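You operate a simulated robot arm through the tools that you are given. There is no shell and no other tool. Be economical: measure what you need, move in short steps, check, and stop when the job is done.

You run a simulated robot arm. Do the job below in one go: nothing can be reset, and whatever is moved stays where it is left.

Task
Take the thanks card and leave it on the white table. Take the purple spool from the top of the big counter and leave it on top of the red book there. Take the paper roll and put it on the top of the wall shelf. Put the green clip from the grey desk on top of the full spool there and the pink clip on the pink buckle. Put the parcel on the grey desk away on the ledge of the pigeonholes. Put the teal tangle from the back of the test bench on top of the tin there and the brown tangle on the top of the low shelving. Do these in any order. Set down upright: spool.
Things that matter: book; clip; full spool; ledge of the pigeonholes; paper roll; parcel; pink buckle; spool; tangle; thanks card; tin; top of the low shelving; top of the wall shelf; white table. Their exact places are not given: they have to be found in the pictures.

The check looks at the end state, three seconds after you hand in, the way a careful person would. Anything else that was tipped, shoved, dropped, spilled or broken makes it a failure.

Robot
A 6-joint arm with a two-finger parallel gripper on a trunk, on a base that drives. Base frame: it is fixed to the floor where the robot stands at the start and does not move with it; the origin is under the middle of the robot, x ahead of it, y to its left, z up; the surface under the hand at the start is at about z = 600. Units: mm, rad, N and s.
With the tool pointing down near the work surface it reaches from about 440 to 860 mm from the robot's upright axis, wherever it stands. Its first joint turns from -2.007 to 2.007 rad. Places, roughly: book (14x20x4 cm) [900, -600, 600]; clip [-7250, 750, 750]; full spool (7x7x7 cm) [-7200, 500, 800]; ledge of the pigeonholes (89x15 cm) [240, -5580, 800]; paper roll (6x6x28 cm) [-7300, 900, 900]; parcel [-7500, 750, 750]; pink buckle (5x5x2 cm) [-7200, 1000, 800]; spool [750, 250, 750]; tangle [-1250, -250, 750]; thanks card [750, -250, 500]; tin (7x7x10 cm) [-1600, -300, 900]; top of the low shelving [100, 1400, 800]; top of the wall shelf (12x68 cm) [-6420, 1420, 820]; white table [-1300, -3200, 800]. Payload 4.2 kg.
Tool frame: the origin (TCP) lies between the finger pads and is the grasp point; the fingertips stand 23 mm ahead of it; z points along the fingers, y is the line along which they close. Largest opening 94 mm; finger width 38, thickness 10; the body of the gripper, 54 by 96 mm, starts 39 mm behind the TCP.
Orientation is that of the tool frame in the base frame, as a unit quaternion [x, y, z, w]. With the fingers straight down and closing along the base's y, the tool's x points along the base's -x, its y along +y and its z along -z.

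Tools
- The arm moves only by the tool step_arm. Its argument "steps" is text: rows parted by semicolons, each of 7 numbers parted by spaces: the shift along the base's x, y, z in mm, then the turn, a rotation vector about the base's x, y, z in rad, then the gripper command, from -1 (fully open) to 1 (shut), values between in proportion. In form: tx ty tz ax ay az jaw; .... A call has 1 to 20 rows; each row shifts and turns the commanded pose from where the row before left it. Rows are played at 5 a second. More than 50 mm and 0.15 rad between two rows, or a gripper value outside its range, and nothing of the call is played. Where a pose cannot be reached the arm comes as near as it can. A force on the tool above 40 N (or 10 N above the force at the start of the call, whichever is more), or a blocked arm, ends the call early, and 0.2 s more pass. The fingers move at their own pace (about 108 mm/s each) and stop on an object; they squeeze with about 37 N. The grip force told is the motor's: it shows also when the fingers shut on nothing. Time passes only in rows, and 0.2 s behind the last, so rows that do not move let the fingers close. The reply holds the time, the measured pose of the TCP, the force on the tool along the base axes, the opening and the grip force, in the units named above and with some noise, with the torque about the TCP (base axes, N m) and any sound that the robot's microphone picked up.
- Cameras (640 x 400 px; columns grow to the right, rows downward): "scene" is now at [181.2, 121.7, 1175.6]; the picture's right is [-0.93, -0.38, 0.00], its down [-0.28, 0.69, -0.67] and it looks along [0.25, -0.62, -0.74] (base axes); focal length 214 px, centre (320, 200). "wrist" rides on the gripper at [86, 16, -74] in the tool frame; the picture's right is [-0.18, 0.98, 0.00], its down [-0.58, -0.11, -0.81] and it looks along [-0.79, -0.15, 0.59] (tool axes); focal length 243 px, centre (320, 200).
- snapshot(camera): a new picture of that camera. No time passes.
- raise_lower(by): slides the trunk up (or, below 0, down) by that many mm; the arm and the scene camera ride with it, the base frame stays. It gives what a move gives, with no picture.
- base_move(legs): drives the robot by 1 to 6 legs, each [ahead, turn to the left] in mm and rad, along the robot's own axes; the way and the turn of a leg run together, so that a leg with both is an arc; at most 1500 mm and 3.142 rad a leg. The arm and the cameras ride along, it lands a little off, and it stops where it bumps. It gives what a move gives.
- pan_tilt(pan, tilt): turns the head with the scene camera to pan (to the left, within 1.396 rad either way) and tilt (down, from -0.506 to 1.204), counted from straight ahead of the robot. It gives what a move gives.
- point_at(camera, pixels): for up to 12 pixels [column, row] of the newest picture of that camera ("zoom" is the newest enlarged one), the place [x, y, z] in the base frame of the surface seen there, good to about 3 mm. No time passes.
- zoom(camera, box): a new picture of the part [left, top, right, bottom] of that camera's present view, enlarged. No time passes.
- sign_off(): hands the job in; it is judged then, once.

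Keep the steps short. Do not move on a guess: measure, check each grasp and each placing, and mend mistakes. In all there are 322 turns and 190 pictures (those below and enlarged ones count). Leave the gripper open and the arm clear of the work at the hand-in unless told otherwise, and finish with a single line.

The tools are called after "Request:" as name(argument=value, ...) on one line, values as JSON. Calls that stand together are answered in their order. step_arm: Moves the arm, as the interface text tells. Its arguments: {"type":"object","properties":{"steps":{"type":"string"}},"required":["steps"]} The other tools are called the same way: raise_lower (by) slides the trunk up or down; base_move (legs) drives the base; pan_tilt (pan, tilt) turns the head that bears the scene camera; snapshot (camera) takes a picture; point_at (camera, pixels) gives the place of the surface under pixels of a picture; zoom (camera, box) takes an enlarged picture of a part of a camera's view; sign_off () hands the job in.

At the start:

```text
time: 0.0
tcp_pos: [603.8, 33.2, 1106.3]
tcp_rot: [0.0, 1.0, 0.0, 0.0]
force: [-0.2, 0.4, 0.2]
ft_torque: [0.01, -0.02, 0.01]
opening: 94.2
finger_force: 0.1
trunk travel left (down, up): [-550.0, 440.0]
robot x, y, heading: [-1.8, -3.0, -0.002]
head pan, tilt: [-1.183, 0.84]
```

scene: 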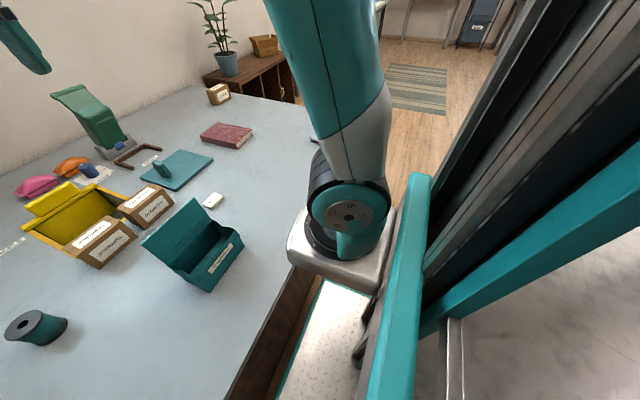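
wrist: 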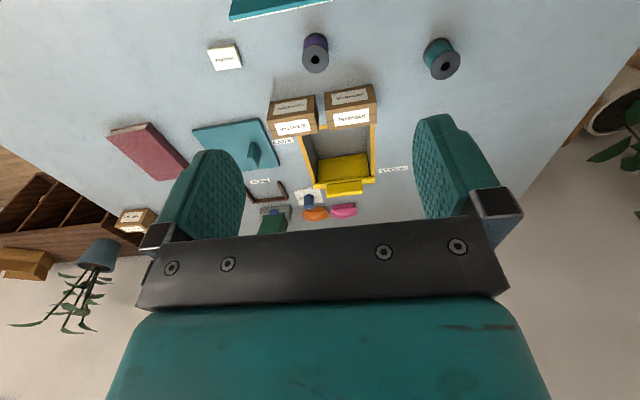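

I see the big counter with the red book at scene pixel (226,135). I'll turn the head straight ahead to see the counter with the purple spool and the thanks card.

Request:
pan_tilt(pan=-0.1, tilt=0.75)

Request:
snapshot(camera="scene")

Request:
zoom(camera="wrist", box=[100, 0, 480, 238])

Request:
point_at(camera="wrist", pixels=[[316, 42], [315, 60], [224, 57], [147, 150], [443, 60], [130, 135], [180, 175]])

```text
time: 1.3
tcp_pos: [602.2, 33.8, 1105.8]
tcp_rot: [0.0, 1.0, -0.001, -0.001]
force: [0.4, 0.0, 0.4]
ft_torque: [0.02, -0.01, 0.0]
opening: 93.8
finger_force: 0.0
trunk travel left (down, up): [-550.0, 440.0]
robot x, y, heading: [-0.4, 1.4, 0.001]
head pan, tilt: [-0.099, 0.75]
```

```text
187 pictures are left
```

scene: 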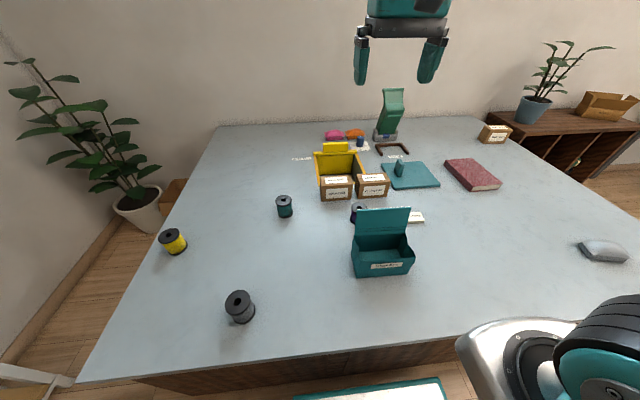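

```text
1.68 times, centred on (290, 119) of wrist
```

zoom: 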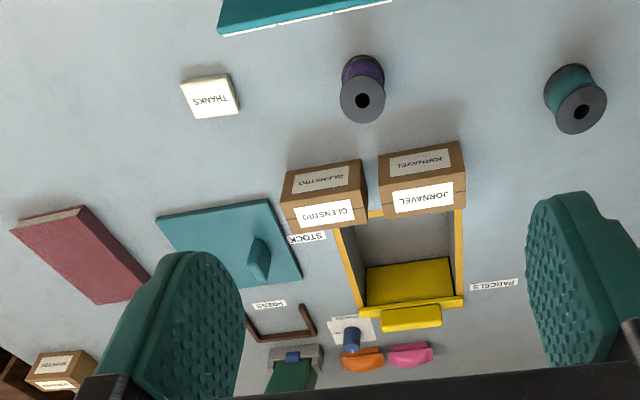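

```text
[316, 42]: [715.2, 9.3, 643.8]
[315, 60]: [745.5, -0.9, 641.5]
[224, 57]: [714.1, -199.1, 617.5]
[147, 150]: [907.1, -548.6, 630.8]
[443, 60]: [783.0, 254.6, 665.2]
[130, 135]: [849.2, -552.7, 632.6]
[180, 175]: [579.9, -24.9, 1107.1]
```

I see the purple spool (wrist zoom (363,95)) and the thanks card (zoom (210,97)). I'll measure both and the book finely.

Request:
point_at(camera="zoom", pixels=[[345, 105], [381, 108], [363, 118], [362, 88], [345, 65], [382, 65], [183, 82], [230, 75], [193, 117], [238, 107], [322, 175], [300, 10]])

Request:
zoom(camera="scene", box=[320, 140, 520, 290])

Request:
point_at(camera="scene", pixels=[[447, 161], [479, 161], [498, 181], [474, 189], [472, 172], [404, 208], [412, 274], [352, 274], [412, 208], [357, 210]])

```text
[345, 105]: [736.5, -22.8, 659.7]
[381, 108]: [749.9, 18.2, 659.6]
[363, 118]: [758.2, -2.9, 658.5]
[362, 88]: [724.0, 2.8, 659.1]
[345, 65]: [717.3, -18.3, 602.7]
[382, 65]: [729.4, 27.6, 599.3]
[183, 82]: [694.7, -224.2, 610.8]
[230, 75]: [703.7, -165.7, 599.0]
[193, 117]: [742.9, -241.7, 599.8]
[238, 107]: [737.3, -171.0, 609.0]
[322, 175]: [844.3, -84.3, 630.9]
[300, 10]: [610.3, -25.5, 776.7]
```

```text
2.67 times, centred on (420, 215) of scene
```

zoom: 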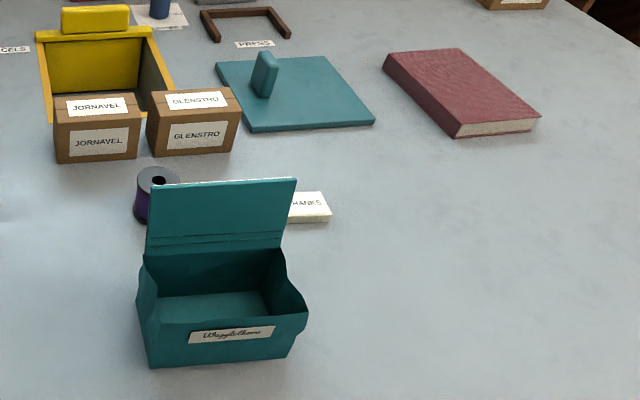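

```text
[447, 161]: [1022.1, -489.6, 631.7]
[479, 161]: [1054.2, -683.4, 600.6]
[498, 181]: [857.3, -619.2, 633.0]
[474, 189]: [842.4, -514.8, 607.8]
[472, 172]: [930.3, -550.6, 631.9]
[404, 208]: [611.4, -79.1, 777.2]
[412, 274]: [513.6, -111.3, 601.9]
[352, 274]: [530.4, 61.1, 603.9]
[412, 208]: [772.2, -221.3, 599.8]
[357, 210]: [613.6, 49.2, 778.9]
```

The purple spool's top centre is about (741,-1,660), and the book's about (932,-580,632), out of reach from here. I'll measure the counter edges and floor before driving, while rotating the tool 45° toward +y so the camera clears the teal box's lid.

Request:
point_at(camera="scene", pixels=[[80, 381], [220, 366], [360, 350], [440, 338], [300, 385], [370, 390], [450, 385], [605, 252], [240, 300], [285, 205], [639, 225], [215, 126]])

Request:
step_arm(steps="25 -7 -40 0 0 -0.15 -1; 25 -7 -40 0 0 -0.15 -1; 25 -7 -40 0 0 -0.15 -1; 25 -7 -40 0 0 -0.15 -1; 25 -6 -40 0 0 -0.15 -1; 13 0 -20 0 0 -0.035 -1")

Request:
snapshot(camera="scene")

```text
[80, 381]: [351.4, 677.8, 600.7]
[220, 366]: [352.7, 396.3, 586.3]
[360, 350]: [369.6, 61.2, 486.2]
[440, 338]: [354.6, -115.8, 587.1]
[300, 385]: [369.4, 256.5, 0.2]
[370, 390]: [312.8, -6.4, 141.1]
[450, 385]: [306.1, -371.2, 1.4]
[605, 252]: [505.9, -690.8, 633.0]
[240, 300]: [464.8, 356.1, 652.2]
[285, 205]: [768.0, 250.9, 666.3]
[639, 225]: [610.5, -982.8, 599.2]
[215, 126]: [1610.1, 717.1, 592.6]
```

```text
time: 2.7
tcp_pos: [742.2, -1.3, 885.9]
tcp_rot: [0.383, 0.924, 0.001, 0.001]
force: [-0.8, 0.9, -0.2]
ft_torque: [0.02, -0.04, -0.02]
opening: 94.1
finger_force: 0.0
trunk travel left (down, up): [-550.0, 440.0]
robot x, y, heading: [0.2, -4.6, -0.0]
head pan, tilt: [-0.099, 0.75]
```

```text
184 pictures are left
```

scene: 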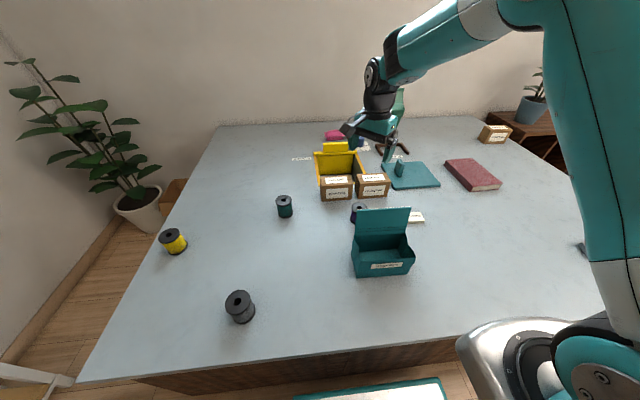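

The arm stands over the spool well clear of the teal lid. I'll go down to just above and look with the wrist camera.

Request:
step_arm(steps="0 0 -45 0 0 0 -1; 0 0 -45 0 0 0 -1; 0 0 -45 0 0 0 -1; 0 0 -30 0 0 0 -1")

Request:
snapshot(camera="wrist")

Request:
snapshot(camera="scene")

```text
time: 3.7
tcp_pos: [737.8, -0.7, 721.5]
tcp_rot: [0.382, 0.924, 0.0, 0.0]
force: [0.0, -0.7, -0.1]
ft_torque: [-0.02, -0.05, -0.02]
opening: 94.0
finger_force: 0.0
trunk travel left (down, up): [-550.0, 440.0]
robot x, y, heading: [1.0, -3.5, 0.0]
head pan, tilt: [-0.099, 0.75]
```

```text
183 pictures are left
```

wrist: 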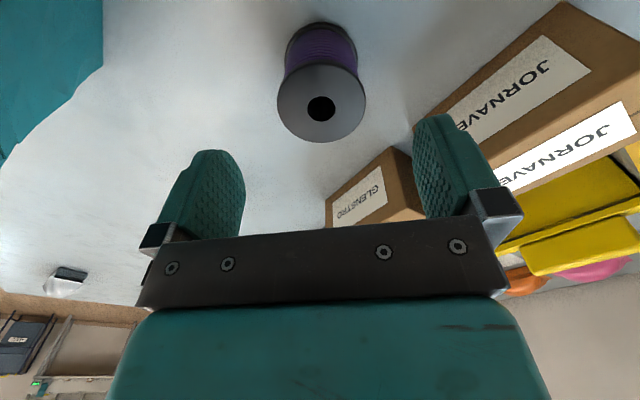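

```text
182 pictures are left
```

scene: 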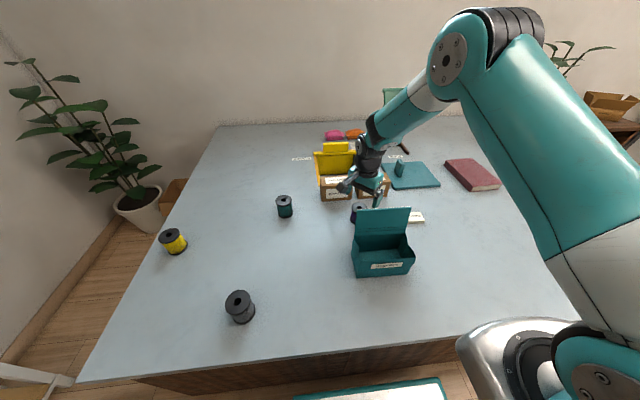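

Measuring the spool's top rim in the new wrist picture to centre on it.

Request:
point_at(camera="wrist", pixels=[[281, 102], [361, 102], [322, 72], [321, 136], [425, 160], [480, 190]])

```text
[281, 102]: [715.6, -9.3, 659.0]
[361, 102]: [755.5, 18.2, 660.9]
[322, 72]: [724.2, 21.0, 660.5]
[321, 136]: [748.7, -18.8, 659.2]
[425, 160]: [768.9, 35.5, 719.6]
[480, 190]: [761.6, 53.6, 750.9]
```

Centre is near (736,3), about 48 mm across. I'll go down to z≈632 and close.

Request:
step_arm(steps="-1 3 -30 0 0 0 -1; 0 0 -30 0 0 0 -1; 0 0 -29 0 0 0 -1; 0 0 0 0 0 0 1; 0 0 0 0 0 0 1; 0 0 0 0 0 0 1")

```text
time: 5.1
tcp_pos: [738.1, 4.4, 631.2]
tcp_rot: [0.382, 0.924, 0.0, 0.0]
force: [-0.5, 0.3, 0.4]
ft_torque: [0.02, 0.01, 0.04]
opening: 53.3
finger_force: 37.1
trunk travel left (down, up): [-550.0, 440.0]
robot x, y, heading: [0.9, -1.6, -0.002]
head pan, tilt: [-0.099, 0.75]
```

It holds at 53 mm opening with 37 N. I'll lift straight up, then look to the right with the head to plan the drive.

Request:
step_arm(steps="0 0 45 0 0 0 1; 0 0 45 0 0 0 1; 0 0 45 0 0 0 1; 0 0 45 0 0 0 1; 0 0 45 0 0 0 1; -40 0 45 0 0 0 1; -45 0 0 0 0 0 1; -45 0 0 0 0 0 1")

Request:
pan_tilt(pan=-1.39, tilt=0.6)

Request:
snapshot(camera="scene")

Request:
snapshot(camera="wrist")

```text
refused: row 6 steps farther than a row can; nothing moved
```

```text
time: 6.6
tcp_pos: [738.1, 5.6, 630.9]
tcp_rot: [0.383, 0.924, 0.0, -0.001]
force: [1.0, 0.1, -0.4]
ft_torque: [0.01, -0.02, 0.04]
opening: 53.6
finger_force: 37.3
trunk travel left (down, up): [-550.0, 440.0]
robot x, y, heading: [2.5, -0.2, -0.0]
head pan, tilt: [-1.389, 0.6]
```

```text
181 pictures are left
```

scene: 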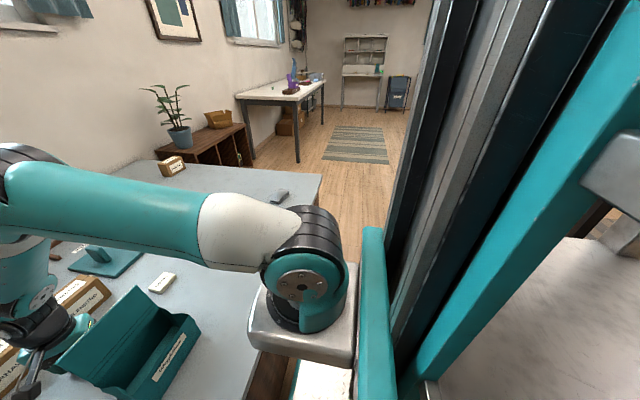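

```text
180 pictures are left
```

wrist: 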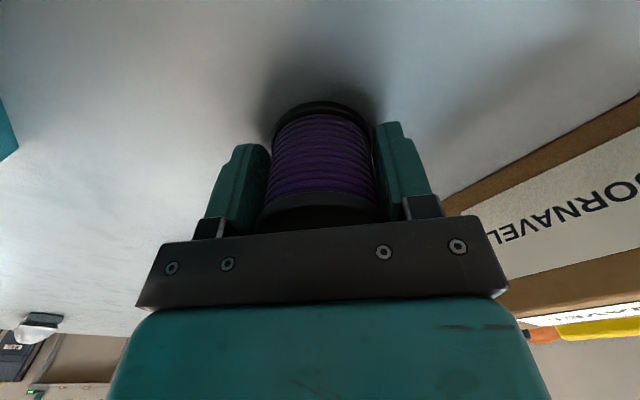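

The spool is held well, and the floor to the right is open. I'll lift within the step limit.

Request:
step_arm(steps="0 0 45 0 0 0 1; 0 0 45 0 0 0 1; 0 0 45 0 0 0 1; 0 0 45 0 0 0 1; 0 0 45 0 0 0 1; -30 0 38 0 0 0 1; -30 0 35 0 0 0 1; -40 0 20 0 0 0 1; -45 0 0 0 0 0 1; -45 0 0 0 0 0 1")

Request:
base_move(legs=[[-220, 0]])

Request:
base_move(legs=[[0, -1.571]])

Request:
snapshot(camera="scene")

```text
time: 8.8
tcp_pos: [549.4, 5.5, 949.8]
tcp_rot: [0.383, 0.924, -0.001, 0.0]
force: [-0.3, 0.1, -1.0]
ft_torque: [-0.03, 0.01, -0.03]
opening: 53.7
finger_force: 37.0
trunk travel left (down, up): [-550.0, 440.0]
robot x, y, heading: [4.4, -1.4, -0.001]
head pan, tilt: [-1.389, 0.6]
```

```text
time: 10.4
tcp_pos: [333.6, 4.8, 949.6]
tcp_rot: [0.383, 0.924, 0.0, 0.0]
force: [-0.3, 0.4, 0.0]
ft_torque: [0.01, 0.02, -0.03]
opening: 53.6
finger_force: 36.6
trunk travel left (down, up): [-550.0, 440.0]
robot x, y, heading: [-217.5, -1.3, 0.0]
head pan, tilt: [-1.389, 0.6]
```

```text
time: 14.7
tcp_pos: [-223.6, -549.4, 951.6]
tcp_rot: [0.928, 0.374, 0.0, 0.0]
force: [-0.6, -0.1, -0.5]
ft_torque: [-0.01, -0.02, 0.0]
opening: 53.6
finger_force: 36.6
trunk travel left (down, up): [-550.0, 440.0]
robot x, y, heading: [-213.0, 3.4, -1.589]
head pan, tilt: [-1.389, 0.6]
```

```text
179 pictures are left
```

scene: 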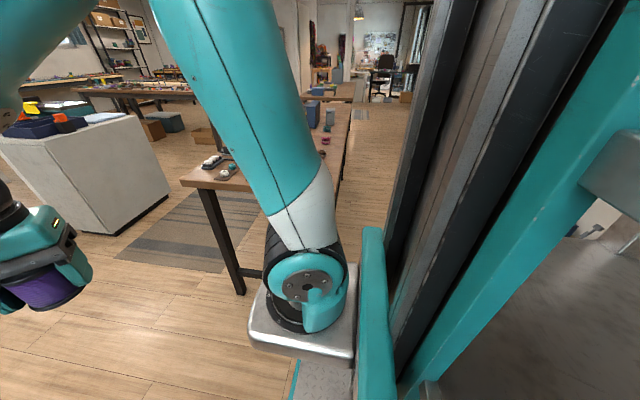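

The way ahead was open; I'll drive 575 mm along the counter and turn back to face it.

Request:
base_move(legs=[[578, 0], [0, 1.589]])

Request:
pan_tilt(pan=0.3, tilt=0.75)

Request:
snapshot(camera="scene")

```text
time: 22.0
tcp_pos: [323.1, -559.1, 950.9]
tcp_rot: [0.366, 0.931, -0.001, 0.001]
force: [-0.8, 0.8, -0.7]
ft_torque: [-0.05, -0.01, 0.03]
opening: 53.5
finger_force: 36.7
trunk travel left (down, up): [-550.0, 440.0]
robot x, y, heading: [-230.3, -581.3, 0.035]
head pan, tilt: [-1.389, 0.6]
```

```text
time: 23.7
tcp_pos: [322.7, -559.5, 950.5]
tcp_rot: [0.366, 0.93, 0.0, 0.0]
force: [0.2, -0.3, -0.5]
ft_torque: [-0.02, -0.03, 0.03]
opening: 53.8
finger_force: 37.2
trunk travel left (down, up): [-550.0, 440.0]
robot x, y, heading: [-228.5, -582.1, 0.035]
head pan, tilt: [0.3, 0.75]
```

```text
178 pictures are left
```

scene: 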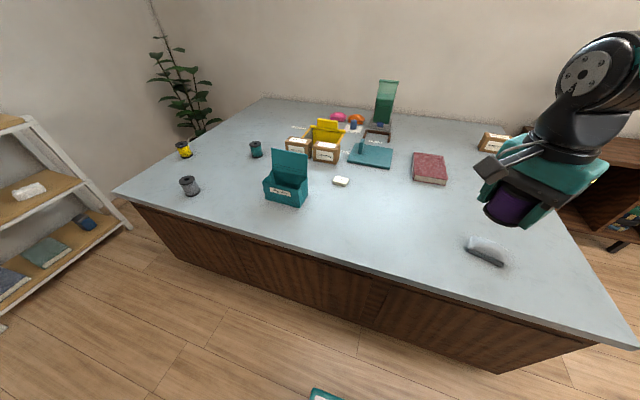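

I'll straighten and drive up to the counter, leaving a small gap.

Request:
base_move(legs=[[0, -0.035], [248, 0]])

Request:
pan_tilt(pan=0.15, tilt=0.85)

Request:
snapshot(camera="scene")

```text
time: 25.9
tcp_pos: [568.4, -575.8, 950.5]
tcp_rot: [0.381, 0.925, 0.0, 0.0]
force: [-0.7, 0.1, -0.8]
ft_torque: [0.02, -0.01, 0.02]
opening: 53.7
finger_force: 37.1
trunk travel left (down, up): [-550.0, 440.0]
robot x, y, heading: [15.6, -582.2, 0.004]
head pan, tilt: [0.3, 0.75]
```

```text
time: 26.6
tcp_pos: [569.1, -575.2, 951.9]
tcp_rot: [0.38, 0.925, 0.0, 0.0]
force: [-0.3, -0.3, -0.9]
ft_torque: [-0.02, -0.04, -0.01]
opening: 53.6
finger_force: 37.0
trunk travel left (down, up): [-550.0, 440.0]
robot x, y, heading: [19.3, -580.2, 0.006]
head pan, tilt: [0.15, 0.85]
```

```text
177 pictures are left
```

scene: 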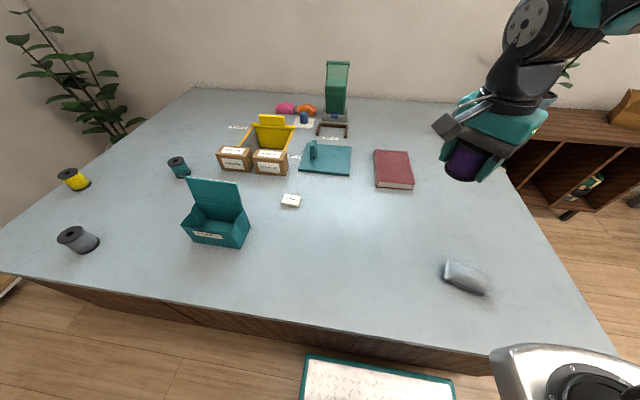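

Now I'll measure the book's top corners.

Request:
point_at(camera="scene", pixels=[[375, 152], [407, 152], [412, 182], [377, 180], [394, 167], [453, 175], [395, 186]])

```text
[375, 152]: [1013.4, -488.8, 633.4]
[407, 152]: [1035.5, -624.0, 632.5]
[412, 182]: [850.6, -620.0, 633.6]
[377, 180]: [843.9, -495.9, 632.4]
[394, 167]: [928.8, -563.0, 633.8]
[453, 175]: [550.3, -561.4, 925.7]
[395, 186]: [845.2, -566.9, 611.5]
```

Book top spans x 847–1025, y -622 – -490, z 633. I'll move the spool above (893,-560) at height first.

Request:
step_arm(steps="45 2 -15 0 0 0 1; 45 2 -15 0 0 0 1; 45 2 -15 0 0 0 1; 45 2 -15 0 0 0 1; 45 2 -15 0 0 0 1; 45 2 -15 0 0 0 1; 45 2 -20 0 0 0 1; 10 0 -45 0 0 0 1; 0 0 -45 0 0 0 1; 0 0 0 0 0 0 1")

Request:
snapshot(camera="scene")

```text
time: 28.8
tcp_pos: [896.1, -559.9, 750.0]
tcp_rot: [0.38, 0.925, 0.0, 0.0]
force: [0.3, 0.3, -0.7]
ft_torque: [0.02, 0.01, 0.02]
opening: 53.8
finger_force: 37.4
trunk travel left (down, up): [-550.0, 440.0]
robot x, y, heading: [18.6, -584.9, 0.002]
head pan, tilt: [0.15, 0.85]
```

```text
176 pictures are left
```

scene: 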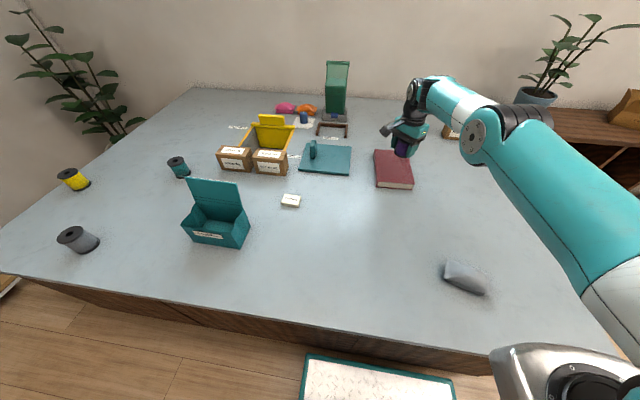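

Still reaching fine. I'll lower straight down to z≈667.

Request:
step_arm(steps="6 0 -40 0 0 0 1; 0 0 -25 0 0 0 1; 0 0 -12 0 0 0 1; 0 0 -5 0 0 0 1; 0 0 0 0 0 0 1")

Request:
snapshot(camera="wrist")

```text
time: 30.0
tcp_pos: [892.9, -563.6, 668.9]
tcp_rot: [0.379, 0.925, 0.0, -0.001]
force: [0.0, -1.2, -0.4]
ft_torque: [0.02, 0.01, 0.0]
opening: 53.6
finger_force: 37.2
out of reach, approached as far as the arm can: row 1
trunk travel left (down, up): [-550.0, 440.0]
robot x, y, heading: [19.5, -585.8, 0.002]
head pan, tilt: [0.15, 0.85]
```

```text
175 pictures are left
```

wrist: 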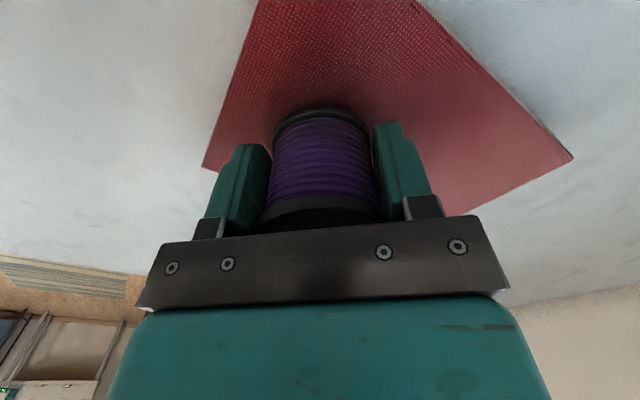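

The spool is above the book. I'll ease down until the force shows contact.

Request:
step_arm(steps="0 0 -2 0 0 0 1; 0 0 -1 0 0 0 1; 0 0 -1 0 0 0 1; 0 0 0 0 0 0 1")

```text
time: 31.0
tcp_pos: [892.5, -562.3, 665.5]
tcp_rot: [0.38, 0.925, 0.0, 0.0]
force: [0.5, 0.5, -0.8]
ft_torque: [0.01, -0.01, -0.02]
opening: 53.5
finger_force: 37.2
trunk travel left (down, up): [-550.0, 440.0]
robot x, y, heading: [18.3, -582.2, 0.005]
head pan, tilt: [0.15, 0.85]
```

Request:
step_arm(steps="0 0 -1 0 0 0 1; 0 0 -1 0 0 0 1; 0 0 -1 0 0 0 1; 0 0 0 0 0 0 1")

Request:
zoom(camera="wrist", box=[200, 80, 440, 230])

```text
time: 32.0
tcp_pos: [891.9, -563.3, 662.7]
tcp_rot: [0.38, 0.925, 0.0, 0.0]
force: [0.4, -0.5, 1.2]
ft_torque: [0.01, -0.04, 0.05]
opening: 53.7
finger_force: 37.1
trunk travel left (down, up): [-550.0, 440.0]
robot x, y, heading: [18.3, -583.8, 0.008]
head pan, tilt: [0.15, 0.85]
```

```text
2.67 times, centred on (320, 155) of wrist
```

zoom: 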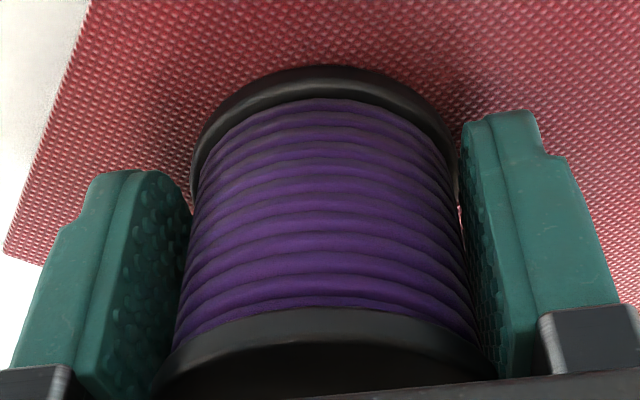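

Nearly touching (force z rising). One mm more, then open slowly and withdraw up.

Request:
step_arm(steps="0 0 -1 0 0 0 1; 0 0 0 0 0 0 1; 0 0 0 0 0 0 0.2; 0 0 0 0 0 0 -0.3; 0 0 0 0 0 0 -1; 0 0 0 0 0 0 -1")

Request:
step_arm(steps="0 0 20 0 0 0 -1; 0 0 40 0 0 0 -1; 0 0 40 0 0 0 -1; 0 0 40 0 0 0 -1; 0 0 40 0 0 0 -1")

Request:
zoom(camera="scene", box=[240, 100, 480, 250])

Request:
snapshot(camera="wrist")

```text
time: 33.4
tcp_pos: [891.3, -563.2, 661.2]
tcp_rot: [0.38, 0.925, 0.001, 0.0]
force: [0.1, -0.6, -0.5]
ft_torque: [0.01, -0.01, -0.03]
opening: 94.1
finger_force: 0.1
trunk travel left (down, up): [-550.0, 440.0]
robot x, y, heading: [16.6, -584.4, 0.004]
head pan, tilt: [0.15, 0.85]
```

```text
time: 34.6
tcp_pos: [894.8, -562.1, 840.0]
tcp_rot: [0.38, 0.925, 0.0, -0.001]
force: [0.1, 0.4, -0.1]
ft_torque: [0.0, 0.02, 0.02]
opening: 94.2
finger_force: 0.1
trunk travel left (down, up): [-550.0, 440.0]
robot x, y, heading: [18.5, -580.9, 0.003]
head pan, tilt: [0.15, 0.85]
```

```text
2.67 times, centred on (360, 175) of scene
```

zoom: 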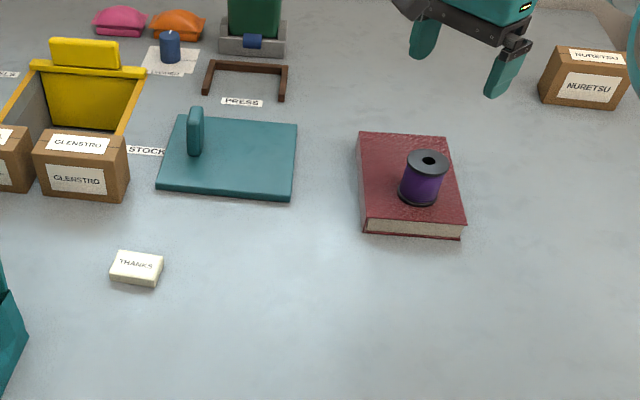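

```text
172 pictures are left
```

wrist: 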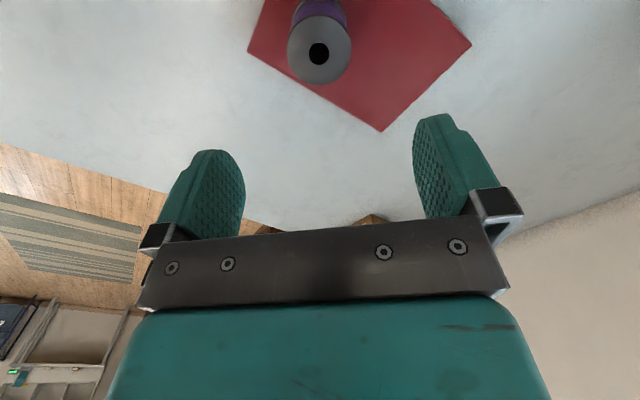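

The purple spool stands upright on the book. The thanks card is at scene (290,200), ~800 mm from the axis and reachable. Measuring it.

Request:
point_at(camera="zoom", pixels=[[118, 251], [162, 257], [153, 278], [111, 272], [136, 264], [153, 286], [111, 281]])

```text
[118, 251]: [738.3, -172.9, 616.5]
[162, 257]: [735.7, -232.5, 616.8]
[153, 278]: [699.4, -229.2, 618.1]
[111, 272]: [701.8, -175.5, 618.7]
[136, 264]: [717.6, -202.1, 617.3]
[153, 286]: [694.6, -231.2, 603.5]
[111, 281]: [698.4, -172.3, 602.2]
```

Card: centre (718,-202), 42 mm in x by 58 in y, top z 617. I'll close across x: turn another -45° and move above it.

Request:
step_arm(steps="-20 40 0 0 0 -0.088 -1; -20 40 0 0 0 -0.088 -1; -20 40 0 0 0 -0.088 -1; -20 40 0 0 0 -0.088 -1; -20 40 0 0 0 -0.088 -1; -20 40 0 0 0 -0.088 -1; -20 40 0 0 0 -0.088 -1; -20 40 0 0 0 -0.088 -1; -17 40 0 0 0 -0.083 -1; 0 0 -40 0 0 0 -1; 0 0 -45 0 0 0 -1; 0 0 -45 0 0 0 -1")

Request:
snapshot(camera="wrist")

Request:
snapshot(camera="scene")

```text
time: 37.2
tcp_pos: [707.7, -209.9, 711.8]
tcp_rot: [0.706, 0.708, 0.002, 0.0]
force: [0.3, 0.1, 0.5]
ft_torque: [0.03, -0.02, 0.0]
opening: 93.9
finger_force: 0.1
out of reach, approached as far as the arm can: row 9
trunk travel left (down, up): [-550.0, 440.0]
robot x, y, heading: [16.9, -581.8, 0.003]
head pan, tilt: [0.15, 0.85]
```

```text
171 pictures are left
```

wrist: 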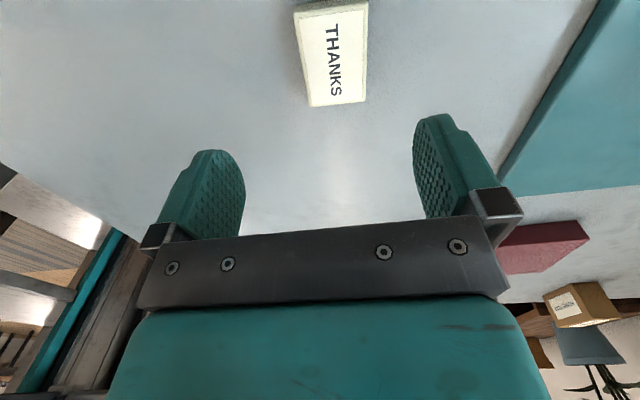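

```text
170 pictures are left
```

scene: 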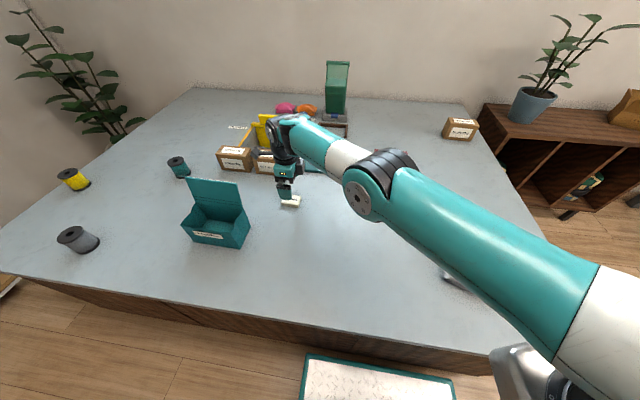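

The reach clipped it ~10 mm short. I'll try the remaining shift at this lower height and measure.

Request:
step_arm(steps="5 4 -15 0 0 0 -1; 5 4 -10 0 0 0 -1; 0 0 0 0 0 0 -1")

Request:
snapshot(camera="wrist")

Request:
point_at(camera="wrist", pixels=[[310, 60], [355, 60], [332, 20], [235, 190], [430, 180]])

```text
time: 38.0
tcp_pos: [707.9, -211.4, 688.2]
tcp_rot: [0.706, 0.708, 0.0, 0.0]
force: [0.8, 0.4, 0.5]
ft_torque: [0.0, 0.05, -0.04]
opening: 94.1
finger_force: 0.0
out of reach, approached as far as the arm can: row 1, 2
trunk travel left (down, up): [-550.0, 440.0]
robot x, y, heading: [21.5, -583.4, -0.005]
head pan, tilt: [0.15, 0.85]
```

```text
169 pictures are left
```

wrist: 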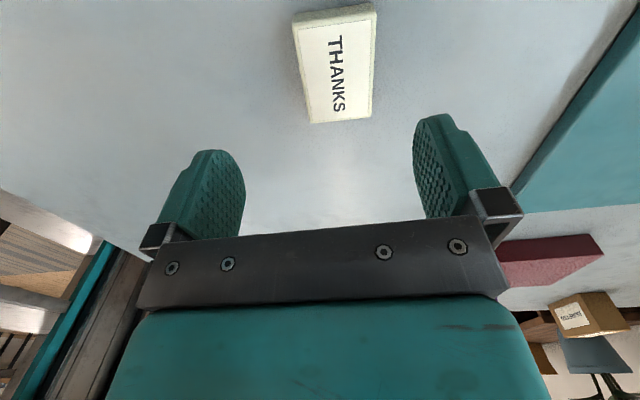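

```text
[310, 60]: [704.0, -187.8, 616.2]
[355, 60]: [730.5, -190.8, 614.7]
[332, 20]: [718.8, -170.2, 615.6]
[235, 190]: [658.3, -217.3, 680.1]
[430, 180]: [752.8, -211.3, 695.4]
```

The fingers (y -230…-192) overlap the card fully, offset 10 mm in x, which closing will centre. Lowering to z≈627.

Request:
step_arm(steps="0 0 -30 0 0 0 -1; 0 0 -20 0 0 0 -1; 0 0 -8 0 0 0 -1; 0 0 0 0 0 0 -1")

Request:
snapshot(camera="wrist")

```text
time: 39.0
tcp_pos: [699.0, -218.2, 633.3]
tcp_rot: [0.706, 0.708, 0.0, -0.001]
force: [0.3, -0.4, -0.1]
ft_torque: [0.0, -0.01, -0.02]
opening: 93.7
finger_force: 0.0
out of reach, approached as far as the arm can: row 1, 2
trunk travel left (down, up): [-550.0, 440.0]
robot x, y, heading: [16.4, -587.2, 0.003]
head pan, tilt: [0.15, 0.85]
```

```text
168 pictures are left
```

wrist: 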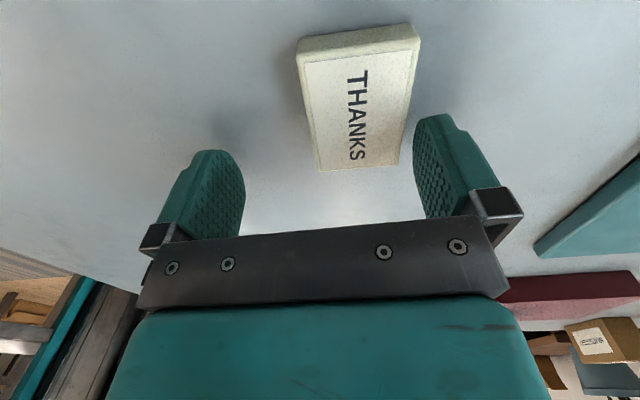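

It drifts slightly inward at the limit, but still overlaps 33 mm of the card. I'll lower 5 mm more and close.

Request:
step_arm(steps="0 0 -3 0 0 0 -1; 0 0 -3 0 0 0 -1; 0 0 0 0 0 0 0; 0 0 0 0 0 0 0.5; 0 0 0 0 0 0 1; 0 0 0 0 0 0 1; 0 0 0 0 0 0 1")

Request:
snapshot(camera="wrist")

```text
time: 40.6
tcp_pos: [698.3, -218.0, 626.8]
tcp_rot: [0.706, 0.709, 0.0, -0.001]
force: [0.1, 0.0, 0.7]
ft_torque: [-0.01, -0.01, 0.02]
opening: 42.2
finger_force: 37.1
trunk travel left (down, up): [-550.0, 440.0]
robot x, y, heading: [18.7, -583.0, -0.0]
head pan, tilt: [0.15, 0.85]
```

```text
167 pictures are left
```

wrist: 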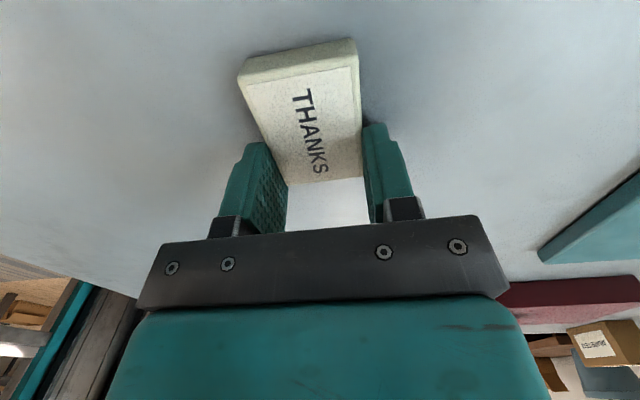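

Held, but only by one end. I'll carry it 50 mm nearer, set it down, shift along it and regrip at the middle.

Request:
step_arm(steps="0 0 15 0 0 0 1; -25 -35 0 0 0 0 1; -25 -30 0 0 0 0 1; 0 0 -12 0 0 0 1; 0 0 -2 0 0 0 1; 0 0 0 0 0 0 1; 0 0 0 0 0 0 0.4; 0 0 0 0 0 0 -1; 0 0 0 0 0 0 -1; 0 0 0 0 0 0 -1")

Request:
snapshot(camera="wrist")

Request:
point_at(camera="wrist", pixels=[[295, 130], [320, 90], [300, 60]])

```text
time: 42.8
tcp_pos: [648.4, -283.2, 627.6]
tcp_rot: [0.706, 0.708, 0.0, 0.0]
force: [0.4, 0.3, -0.4]
ft_torque: [-0.01, -0.01, 0.0]
opening: 93.8
finger_force: 0.0
trunk travel left (down, up): [-550.0, 440.0]
robot x, y, heading: [19.6, -580.7, 0.003]
head pan, tilt: [0.15, 0.85]
```

```text
166 pictures are left
```

wrist: 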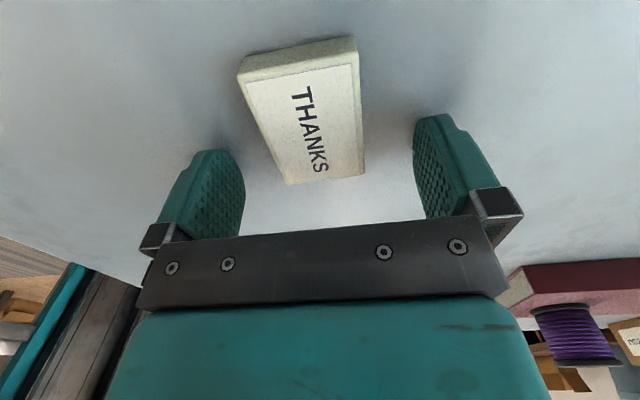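

```text
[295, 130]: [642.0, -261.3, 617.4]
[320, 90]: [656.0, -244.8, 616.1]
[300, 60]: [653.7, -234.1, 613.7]
```

Card centre is about y -262; shift +20 mm in y and regrip.

Request:
step_arm(steps="0 20 0 0 0 0 -1; 0 0 0 0 0 0 -1; 0 0 0 0 0 0 0; 0 0 0 0 0 0 0.5; 0 0 0 0 0 0 1; 0 0 0 0 0 0 1; 0 0 0 0 0 0 1; 0 0 30 0 0 0 1; 0 0 40 0 0 0 1; 0 0 0 0 0 0 1")

Request:
snapshot(camera="wrist")

```text
time: 45.0
tcp_pos: [650.6, -264.3, 697.4]
tcp_rot: [0.706, 0.708, -0.001, 0.0]
force: [0.5, 0.3, -0.3]
ft_torque: [-0.04, -0.02, 0.0]
opening: 42.2
finger_force: 37.3
trunk travel left (down, up): [-550.0, 440.0]
robot x, y, heading: [21.3, -583.8, 0.002]
head pan, tilt: [0.15, 0.85]
```

```text
165 pictures are left
```

wrist: 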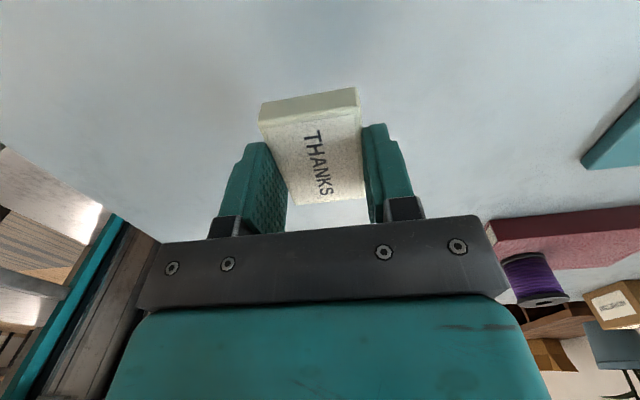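

The card is held across its middle. I'll raise the arm, bring it in front of the robot, and back off from the counter.

Request:
step_arm(steps="0 0 45 0 0 0 1; 0 0 45 0 0 0 1; 0 0 45 0 0 0 1; 0 0 45 0 0 0 1; 0 0 45 0 0 0 1; 0 0 45 0 0 0 1; -10 -45 0 0 0 0 1; -10 -45 0 0 0 0 1; -10 -45 0 0 0 0 1; -10 -45 0 0 0 0 1; -10 -45 0 0 0 0 1; -10 -45 0 0 0 0 1; -10 -45 0 0 0 0 1")

Request:
base_move(legs=[[-240, 0], [0, -1.571]])

Request:
pan_tilt(pan=-0.5, tilt=0.35)

Request:
snapshot(camera="scene")

```text
time: 47.8
tcp_pos: [578.7, -579.5, 967.7]
tcp_rot: [0.706, 0.709, 0.0, 0.0]
force: [0.7, -0.8, -0.8]
ft_torque: [-0.01, 0.01, 0.02]
opening: 42.4
finger_force: 36.7
trunk travel left (down, up): [-550.0, 440.0]
robot x, y, heading: [21.9, -584.3, 0.005]
head pan, tilt: [0.15, 0.85]
```

```text
time: 53.4
tcp_pos: [-224.4, -1145.9, 967.8]
tcp_rot: [1.0, 0.001, -0.001, 0.0]
force: [0.1, 0.5, -0.1]
ft_torque: [-0.01, 0.0, 0.02]
opening: 42.0
finger_force: 36.9
trunk travel left (down, up): [-550.0, 440.0]
robot x, y, heading: [-228.1, -579.6, -1.569]
head pan, tilt: [0.15, 0.85]
```

```text
time: 54.4
tcp_pos: [-223.8, -1145.3, 967.3]
tcp_rot: [1.0, 0.001, 0.0, -0.001]
force: [-0.2, -0.4, 0.0]
ft_torque: [0.01, 0.0, -0.04]
opening: 42.5
finger_force: 36.9
trunk travel left (down, up): [-550.0, 440.0]
robot x, y, heading: [-225.0, -584.0, -1.566]
head pan, tilt: [-0.499, 0.351]
```

```text
164 pictures are left
```

scene: 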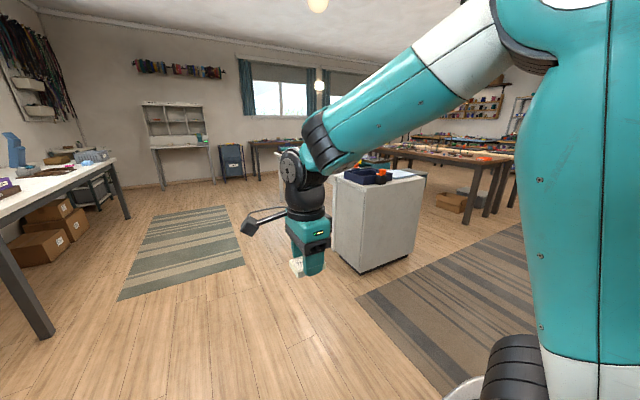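

I see a white block-like table at (385,190) beside the arm. Let me measure it and other things.

Request:
point_at(camera="scene", pixels=[[375, 262], [345, 255], [400, 190], [402, 175], [425, 178], [440, 155], [175, 130], [185, 148], [232, 160], [20, 192], [150, 187], [450, 190]])

Request:
zoom(camera="scene", box=[320, 130, 520, 255])

```text
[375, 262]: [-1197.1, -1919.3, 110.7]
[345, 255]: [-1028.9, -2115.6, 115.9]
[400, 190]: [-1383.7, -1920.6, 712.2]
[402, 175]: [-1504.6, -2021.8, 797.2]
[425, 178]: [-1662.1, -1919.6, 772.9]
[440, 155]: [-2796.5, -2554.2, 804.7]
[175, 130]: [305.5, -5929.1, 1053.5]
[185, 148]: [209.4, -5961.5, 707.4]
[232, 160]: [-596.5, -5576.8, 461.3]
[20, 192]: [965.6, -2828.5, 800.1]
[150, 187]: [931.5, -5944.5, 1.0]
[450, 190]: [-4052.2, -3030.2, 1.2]
```

```text
3.20 times, centred on (420, 192) of scene
```

zoom: 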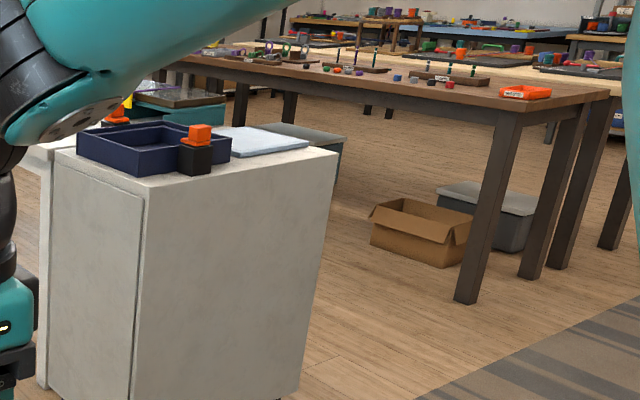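

The white piece starts at y≈-1920 with its side at x≈-1030. I'll drive along the aisle to get a view of its full top.

Request:
base_move(legs=[[1300, 0]])

Request:
pan_tilt(pan=-1.0, tilt=0.45)

Request:
snapshot(camera="scene")

```text
time: 60.9
tcp_pos: [-245.0, -2440.3, 965.4]
tcp_rot: [1.0, -0.009, 0.0, 0.0]
force: [-0.3, 0.7, 0.0]
ft_torque: [-0.01, 0.0, -0.03]
opening: 42.3
finger_force: 37.3
trunk travel left (down, up): [-550.0, 440.0]
robot x, y, heading: [-236.9, -1879.3, -1.59]
head pan, tilt: [-0.499, 0.351]
```

```text
time: 61.9
tcp_pos: [-245.6, -2439.7, 966.3]
tcp_rot: [1.0, -0.01, 0.0, 0.0]
force: [0.1, 0.6, 0.3]
ft_torque: [0.0, -0.01, 0.01]
opening: 42.4
finger_force: 37.1
trunk travel left (down, up): [-550.0, 440.0]
robot x, y, heading: [-237.8, -1879.9, -1.594]
head pan, tilt: [-1.0, 0.45]
```

```text
162 pictures are left
```

scene: 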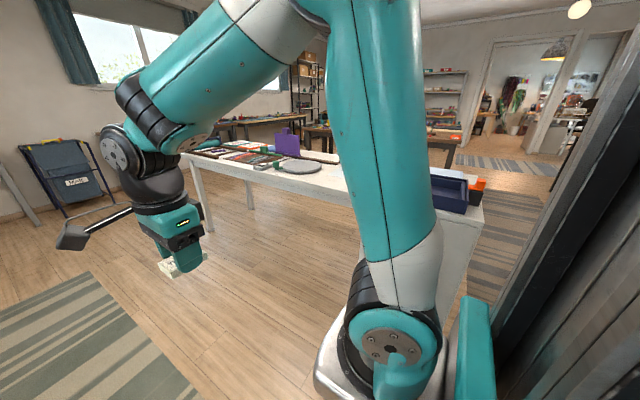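

A long white table with items runs along the right. Measuring its edges.

Request:
point_at(camera="scene", pixels=[[190, 165], [240, 177], [300, 190], [340, 198], [300, 166], [325, 185], [340, 160], [315, 158], [460, 190], [482, 210], [247, 205], [210, 230]])

Request:
zoom(camera="scene", box=[170, 110, 350, 222])

```text
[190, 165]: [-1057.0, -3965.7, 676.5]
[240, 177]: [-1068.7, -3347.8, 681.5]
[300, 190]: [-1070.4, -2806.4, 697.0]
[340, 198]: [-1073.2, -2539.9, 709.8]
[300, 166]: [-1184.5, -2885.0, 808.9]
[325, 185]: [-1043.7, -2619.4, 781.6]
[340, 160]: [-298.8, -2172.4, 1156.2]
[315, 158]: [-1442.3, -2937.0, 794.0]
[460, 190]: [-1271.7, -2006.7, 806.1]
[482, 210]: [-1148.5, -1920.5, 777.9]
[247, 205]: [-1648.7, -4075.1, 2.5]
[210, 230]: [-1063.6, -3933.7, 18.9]
```

```text
3.56 times, centred on (260, 166) of scene
```

zoom: 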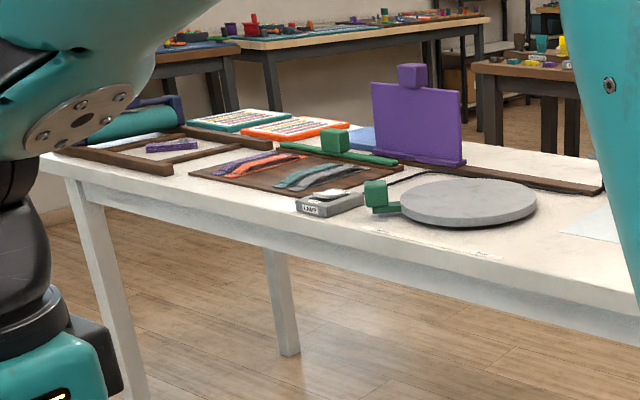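

The white table is x -1650…-1045, y about -2500…-4050, z≈795. I'll drive level with its free front part and face it.

Request:
base_move(legs=[[870, 0.0], [0, -1.55]])

Request:
pan_tilt(pan=0.2, tilt=0.6)

Request:
snapshot(camera="scene")

```text
time: 70.2
tcp_pos: [-813.7, -2755.4, 967.0]
tcp_rot: [0.712, -0.702, -0.001, 0.0]
force: [0.7, 0.8, -0.6]
ft_torque: [-0.02, 0.0, -0.03]
opening: 42.2
finger_force: 37.0
trunk travel left (down, up): [-550.0, 440.0]
robot x, y, heading: [-252.5, -2743.4, -3.129]
head pan, tilt: [-1.0, 0.45]
```

```text
time: 71.6
tcp_pos: [-813.9, -2756.4, 967.0]
tcp_rot: [0.713, -0.702, 0.001, 0.0]
force: [0.6, -0.5, -0.5]
ft_torque: [-0.01, 0.0, 0.01]
opening: 42.5
finger_force: 37.3
trunk travel left (down, up): [-550.0, 440.0]
robot x, y, heading: [-251.8, -2745.4, -3.125]
head pan, tilt: [0.201, 0.6]
```

```text
160 pictures are left
```

scene: 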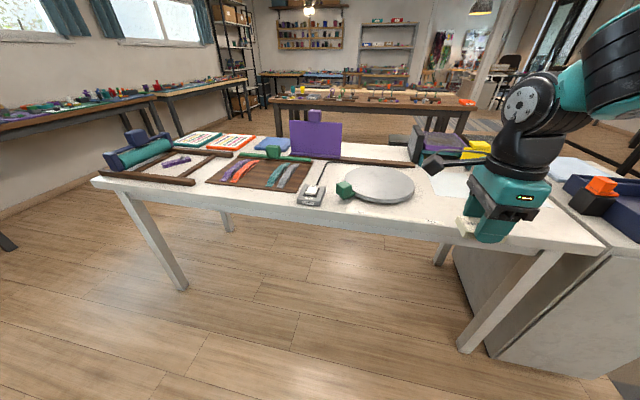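

Free space: right part of the white table, around (540,225). Measuring spots.

Request:
point_at(camera="scene", pixels=[[440, 215], [540, 230], [560, 215], [600, 250], [555, 190], [380, 203], [430, 175], [460, 240], [560, 240]])

Request:
zoom(camera="scene", box=[340, 150, 640, 300])

```text
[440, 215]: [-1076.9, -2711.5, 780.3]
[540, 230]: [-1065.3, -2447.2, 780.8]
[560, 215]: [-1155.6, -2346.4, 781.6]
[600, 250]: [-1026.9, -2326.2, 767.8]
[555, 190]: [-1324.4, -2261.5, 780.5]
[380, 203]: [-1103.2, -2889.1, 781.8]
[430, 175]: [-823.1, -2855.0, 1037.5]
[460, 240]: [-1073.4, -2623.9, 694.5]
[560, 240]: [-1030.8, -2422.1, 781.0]
```

```text
2.13 times, centred on (490, 225) of scene
```

zoom: 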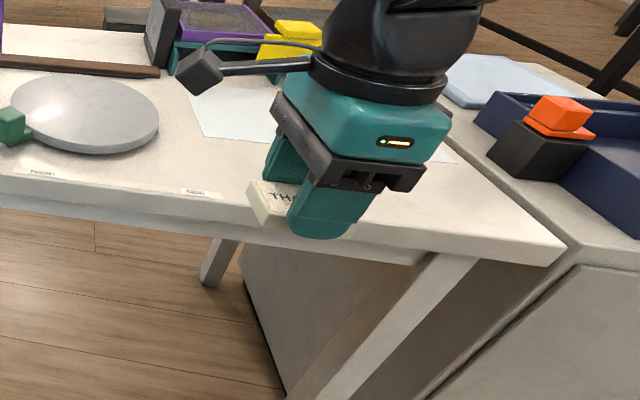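

Request:
point_at(camera="zoom", pixels=[[455, 160], [205, 135], [425, 195], [490, 200], [480, 150], [440, 245], [560, 250]])

```text
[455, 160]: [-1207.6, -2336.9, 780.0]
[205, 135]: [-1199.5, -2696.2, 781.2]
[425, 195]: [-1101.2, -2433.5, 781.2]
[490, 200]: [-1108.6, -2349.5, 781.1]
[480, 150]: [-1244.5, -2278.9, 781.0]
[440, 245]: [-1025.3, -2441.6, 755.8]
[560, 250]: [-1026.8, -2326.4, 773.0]
```

Strip x -1200…-1030, y -2650…-2340 is empty. Target (-1110,-2560,781). Drive 295 mm ahead.

Request:
base_move(legs=[[295, 0]])

Request:
step_arm(steps="0 40 0 0 0 0 1; 0 40 0 0 0 0 1; 0 40 0 0 0 0 1; 0 40 0 0 0 0 1; 0 35 0 0 0 0 1; 0 0 -40 0 0 0 1; 0 0 -40 0 0 0 1")

Request:
snapshot(camera="scene")

Request:
snapshot(camera="wrist")

```text
time: 73.6
tcp_pos: [-1107.9, -2760.4, 967.8]
tcp_rot: [0.712, -0.702, -0.001, 0.0]
force: [0.6, 0.8, -0.2]
ft_torque: [0.01, 0.04, 0.0]
opening: 42.4
finger_force: 37.1
trunk travel left (down, up): [-550.0, 440.0]
robot x, y, heading: [-547.7, -2747.5, -3.13]
head pan, tilt: [0.201, 0.6]
```

```text
time: 75.2
tcp_pos: [-1107.7, -2566.1, 886.5]
tcp_rot: [0.713, -0.701, 0.0, 0.0]
force: [-0.6, -0.1, 0.3]
ft_torque: [0.0, -0.01, -0.01]
opening: 42.2
finger_force: 37.0
trunk travel left (down, up): [-550.0, 440.0]
robot x, y, heading: [-547.1, -2751.8, -3.126]
head pan, tilt: [0.201, 0.6]
```

```text
158 pictures are left
```

scene: 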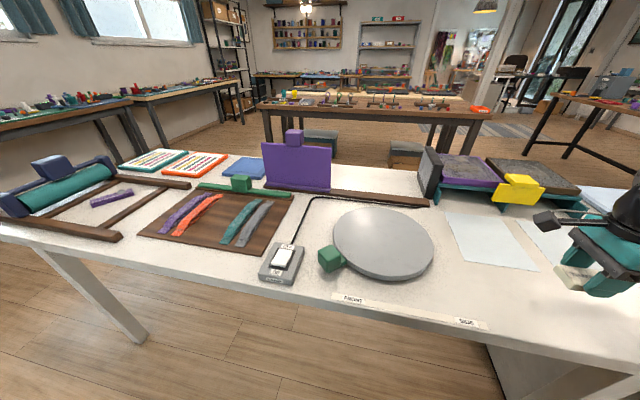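

```text
157 pictures are left
```

wrist: 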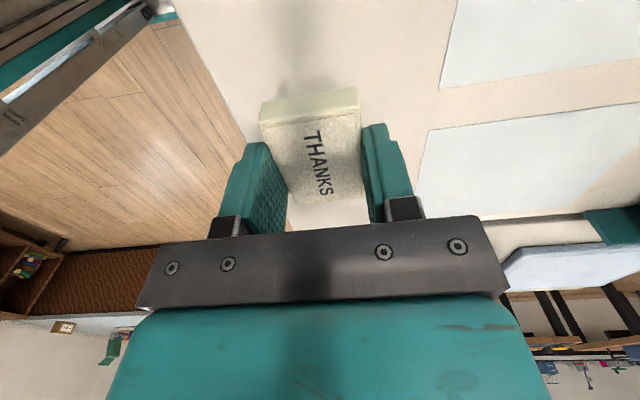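

The card hangs over the bare strip. Lowering to just above the surface (contact expected at z≈808).

Request:
step_arm(steps="0 0 -40 0 0 0 1; 0 0 -25 0 0 0 1; 0 0 -8 0 0 0 1; 0 0 -2 0 0 0 1; 0 0 -1 0 0 0 1; 0 0 -1 0 0 0 1; 0 0 0 0 0 0 1")

Request:
snapshot(camera="wrist")

```text
time: 76.8
tcp_pos: [-1108.6, -2565.3, 809.9]
tcp_rot: [0.712, -0.702, 0.001, 0.001]
force: [-0.4, 0.1, 0.1]
ft_torque: [0.01, -0.04, -0.05]
opening: 42.1
finger_force: 37.4
trunk travel left (down, up): [-550.0, 440.0]
robot x, y, heading: [-543.7, -2750.4, -3.126]
head pan, tilt: [0.201, 0.6]
```

```text
156 pictures are left
```

wrist: 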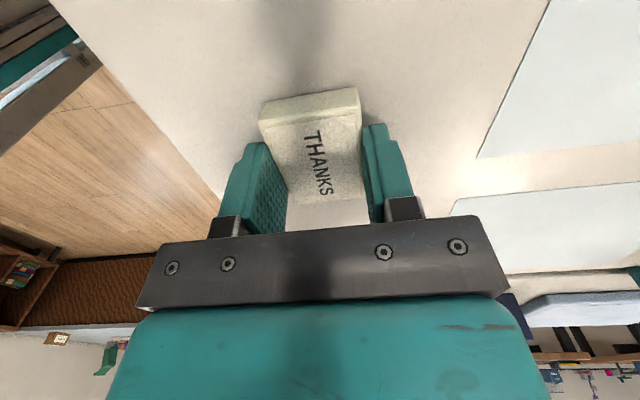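

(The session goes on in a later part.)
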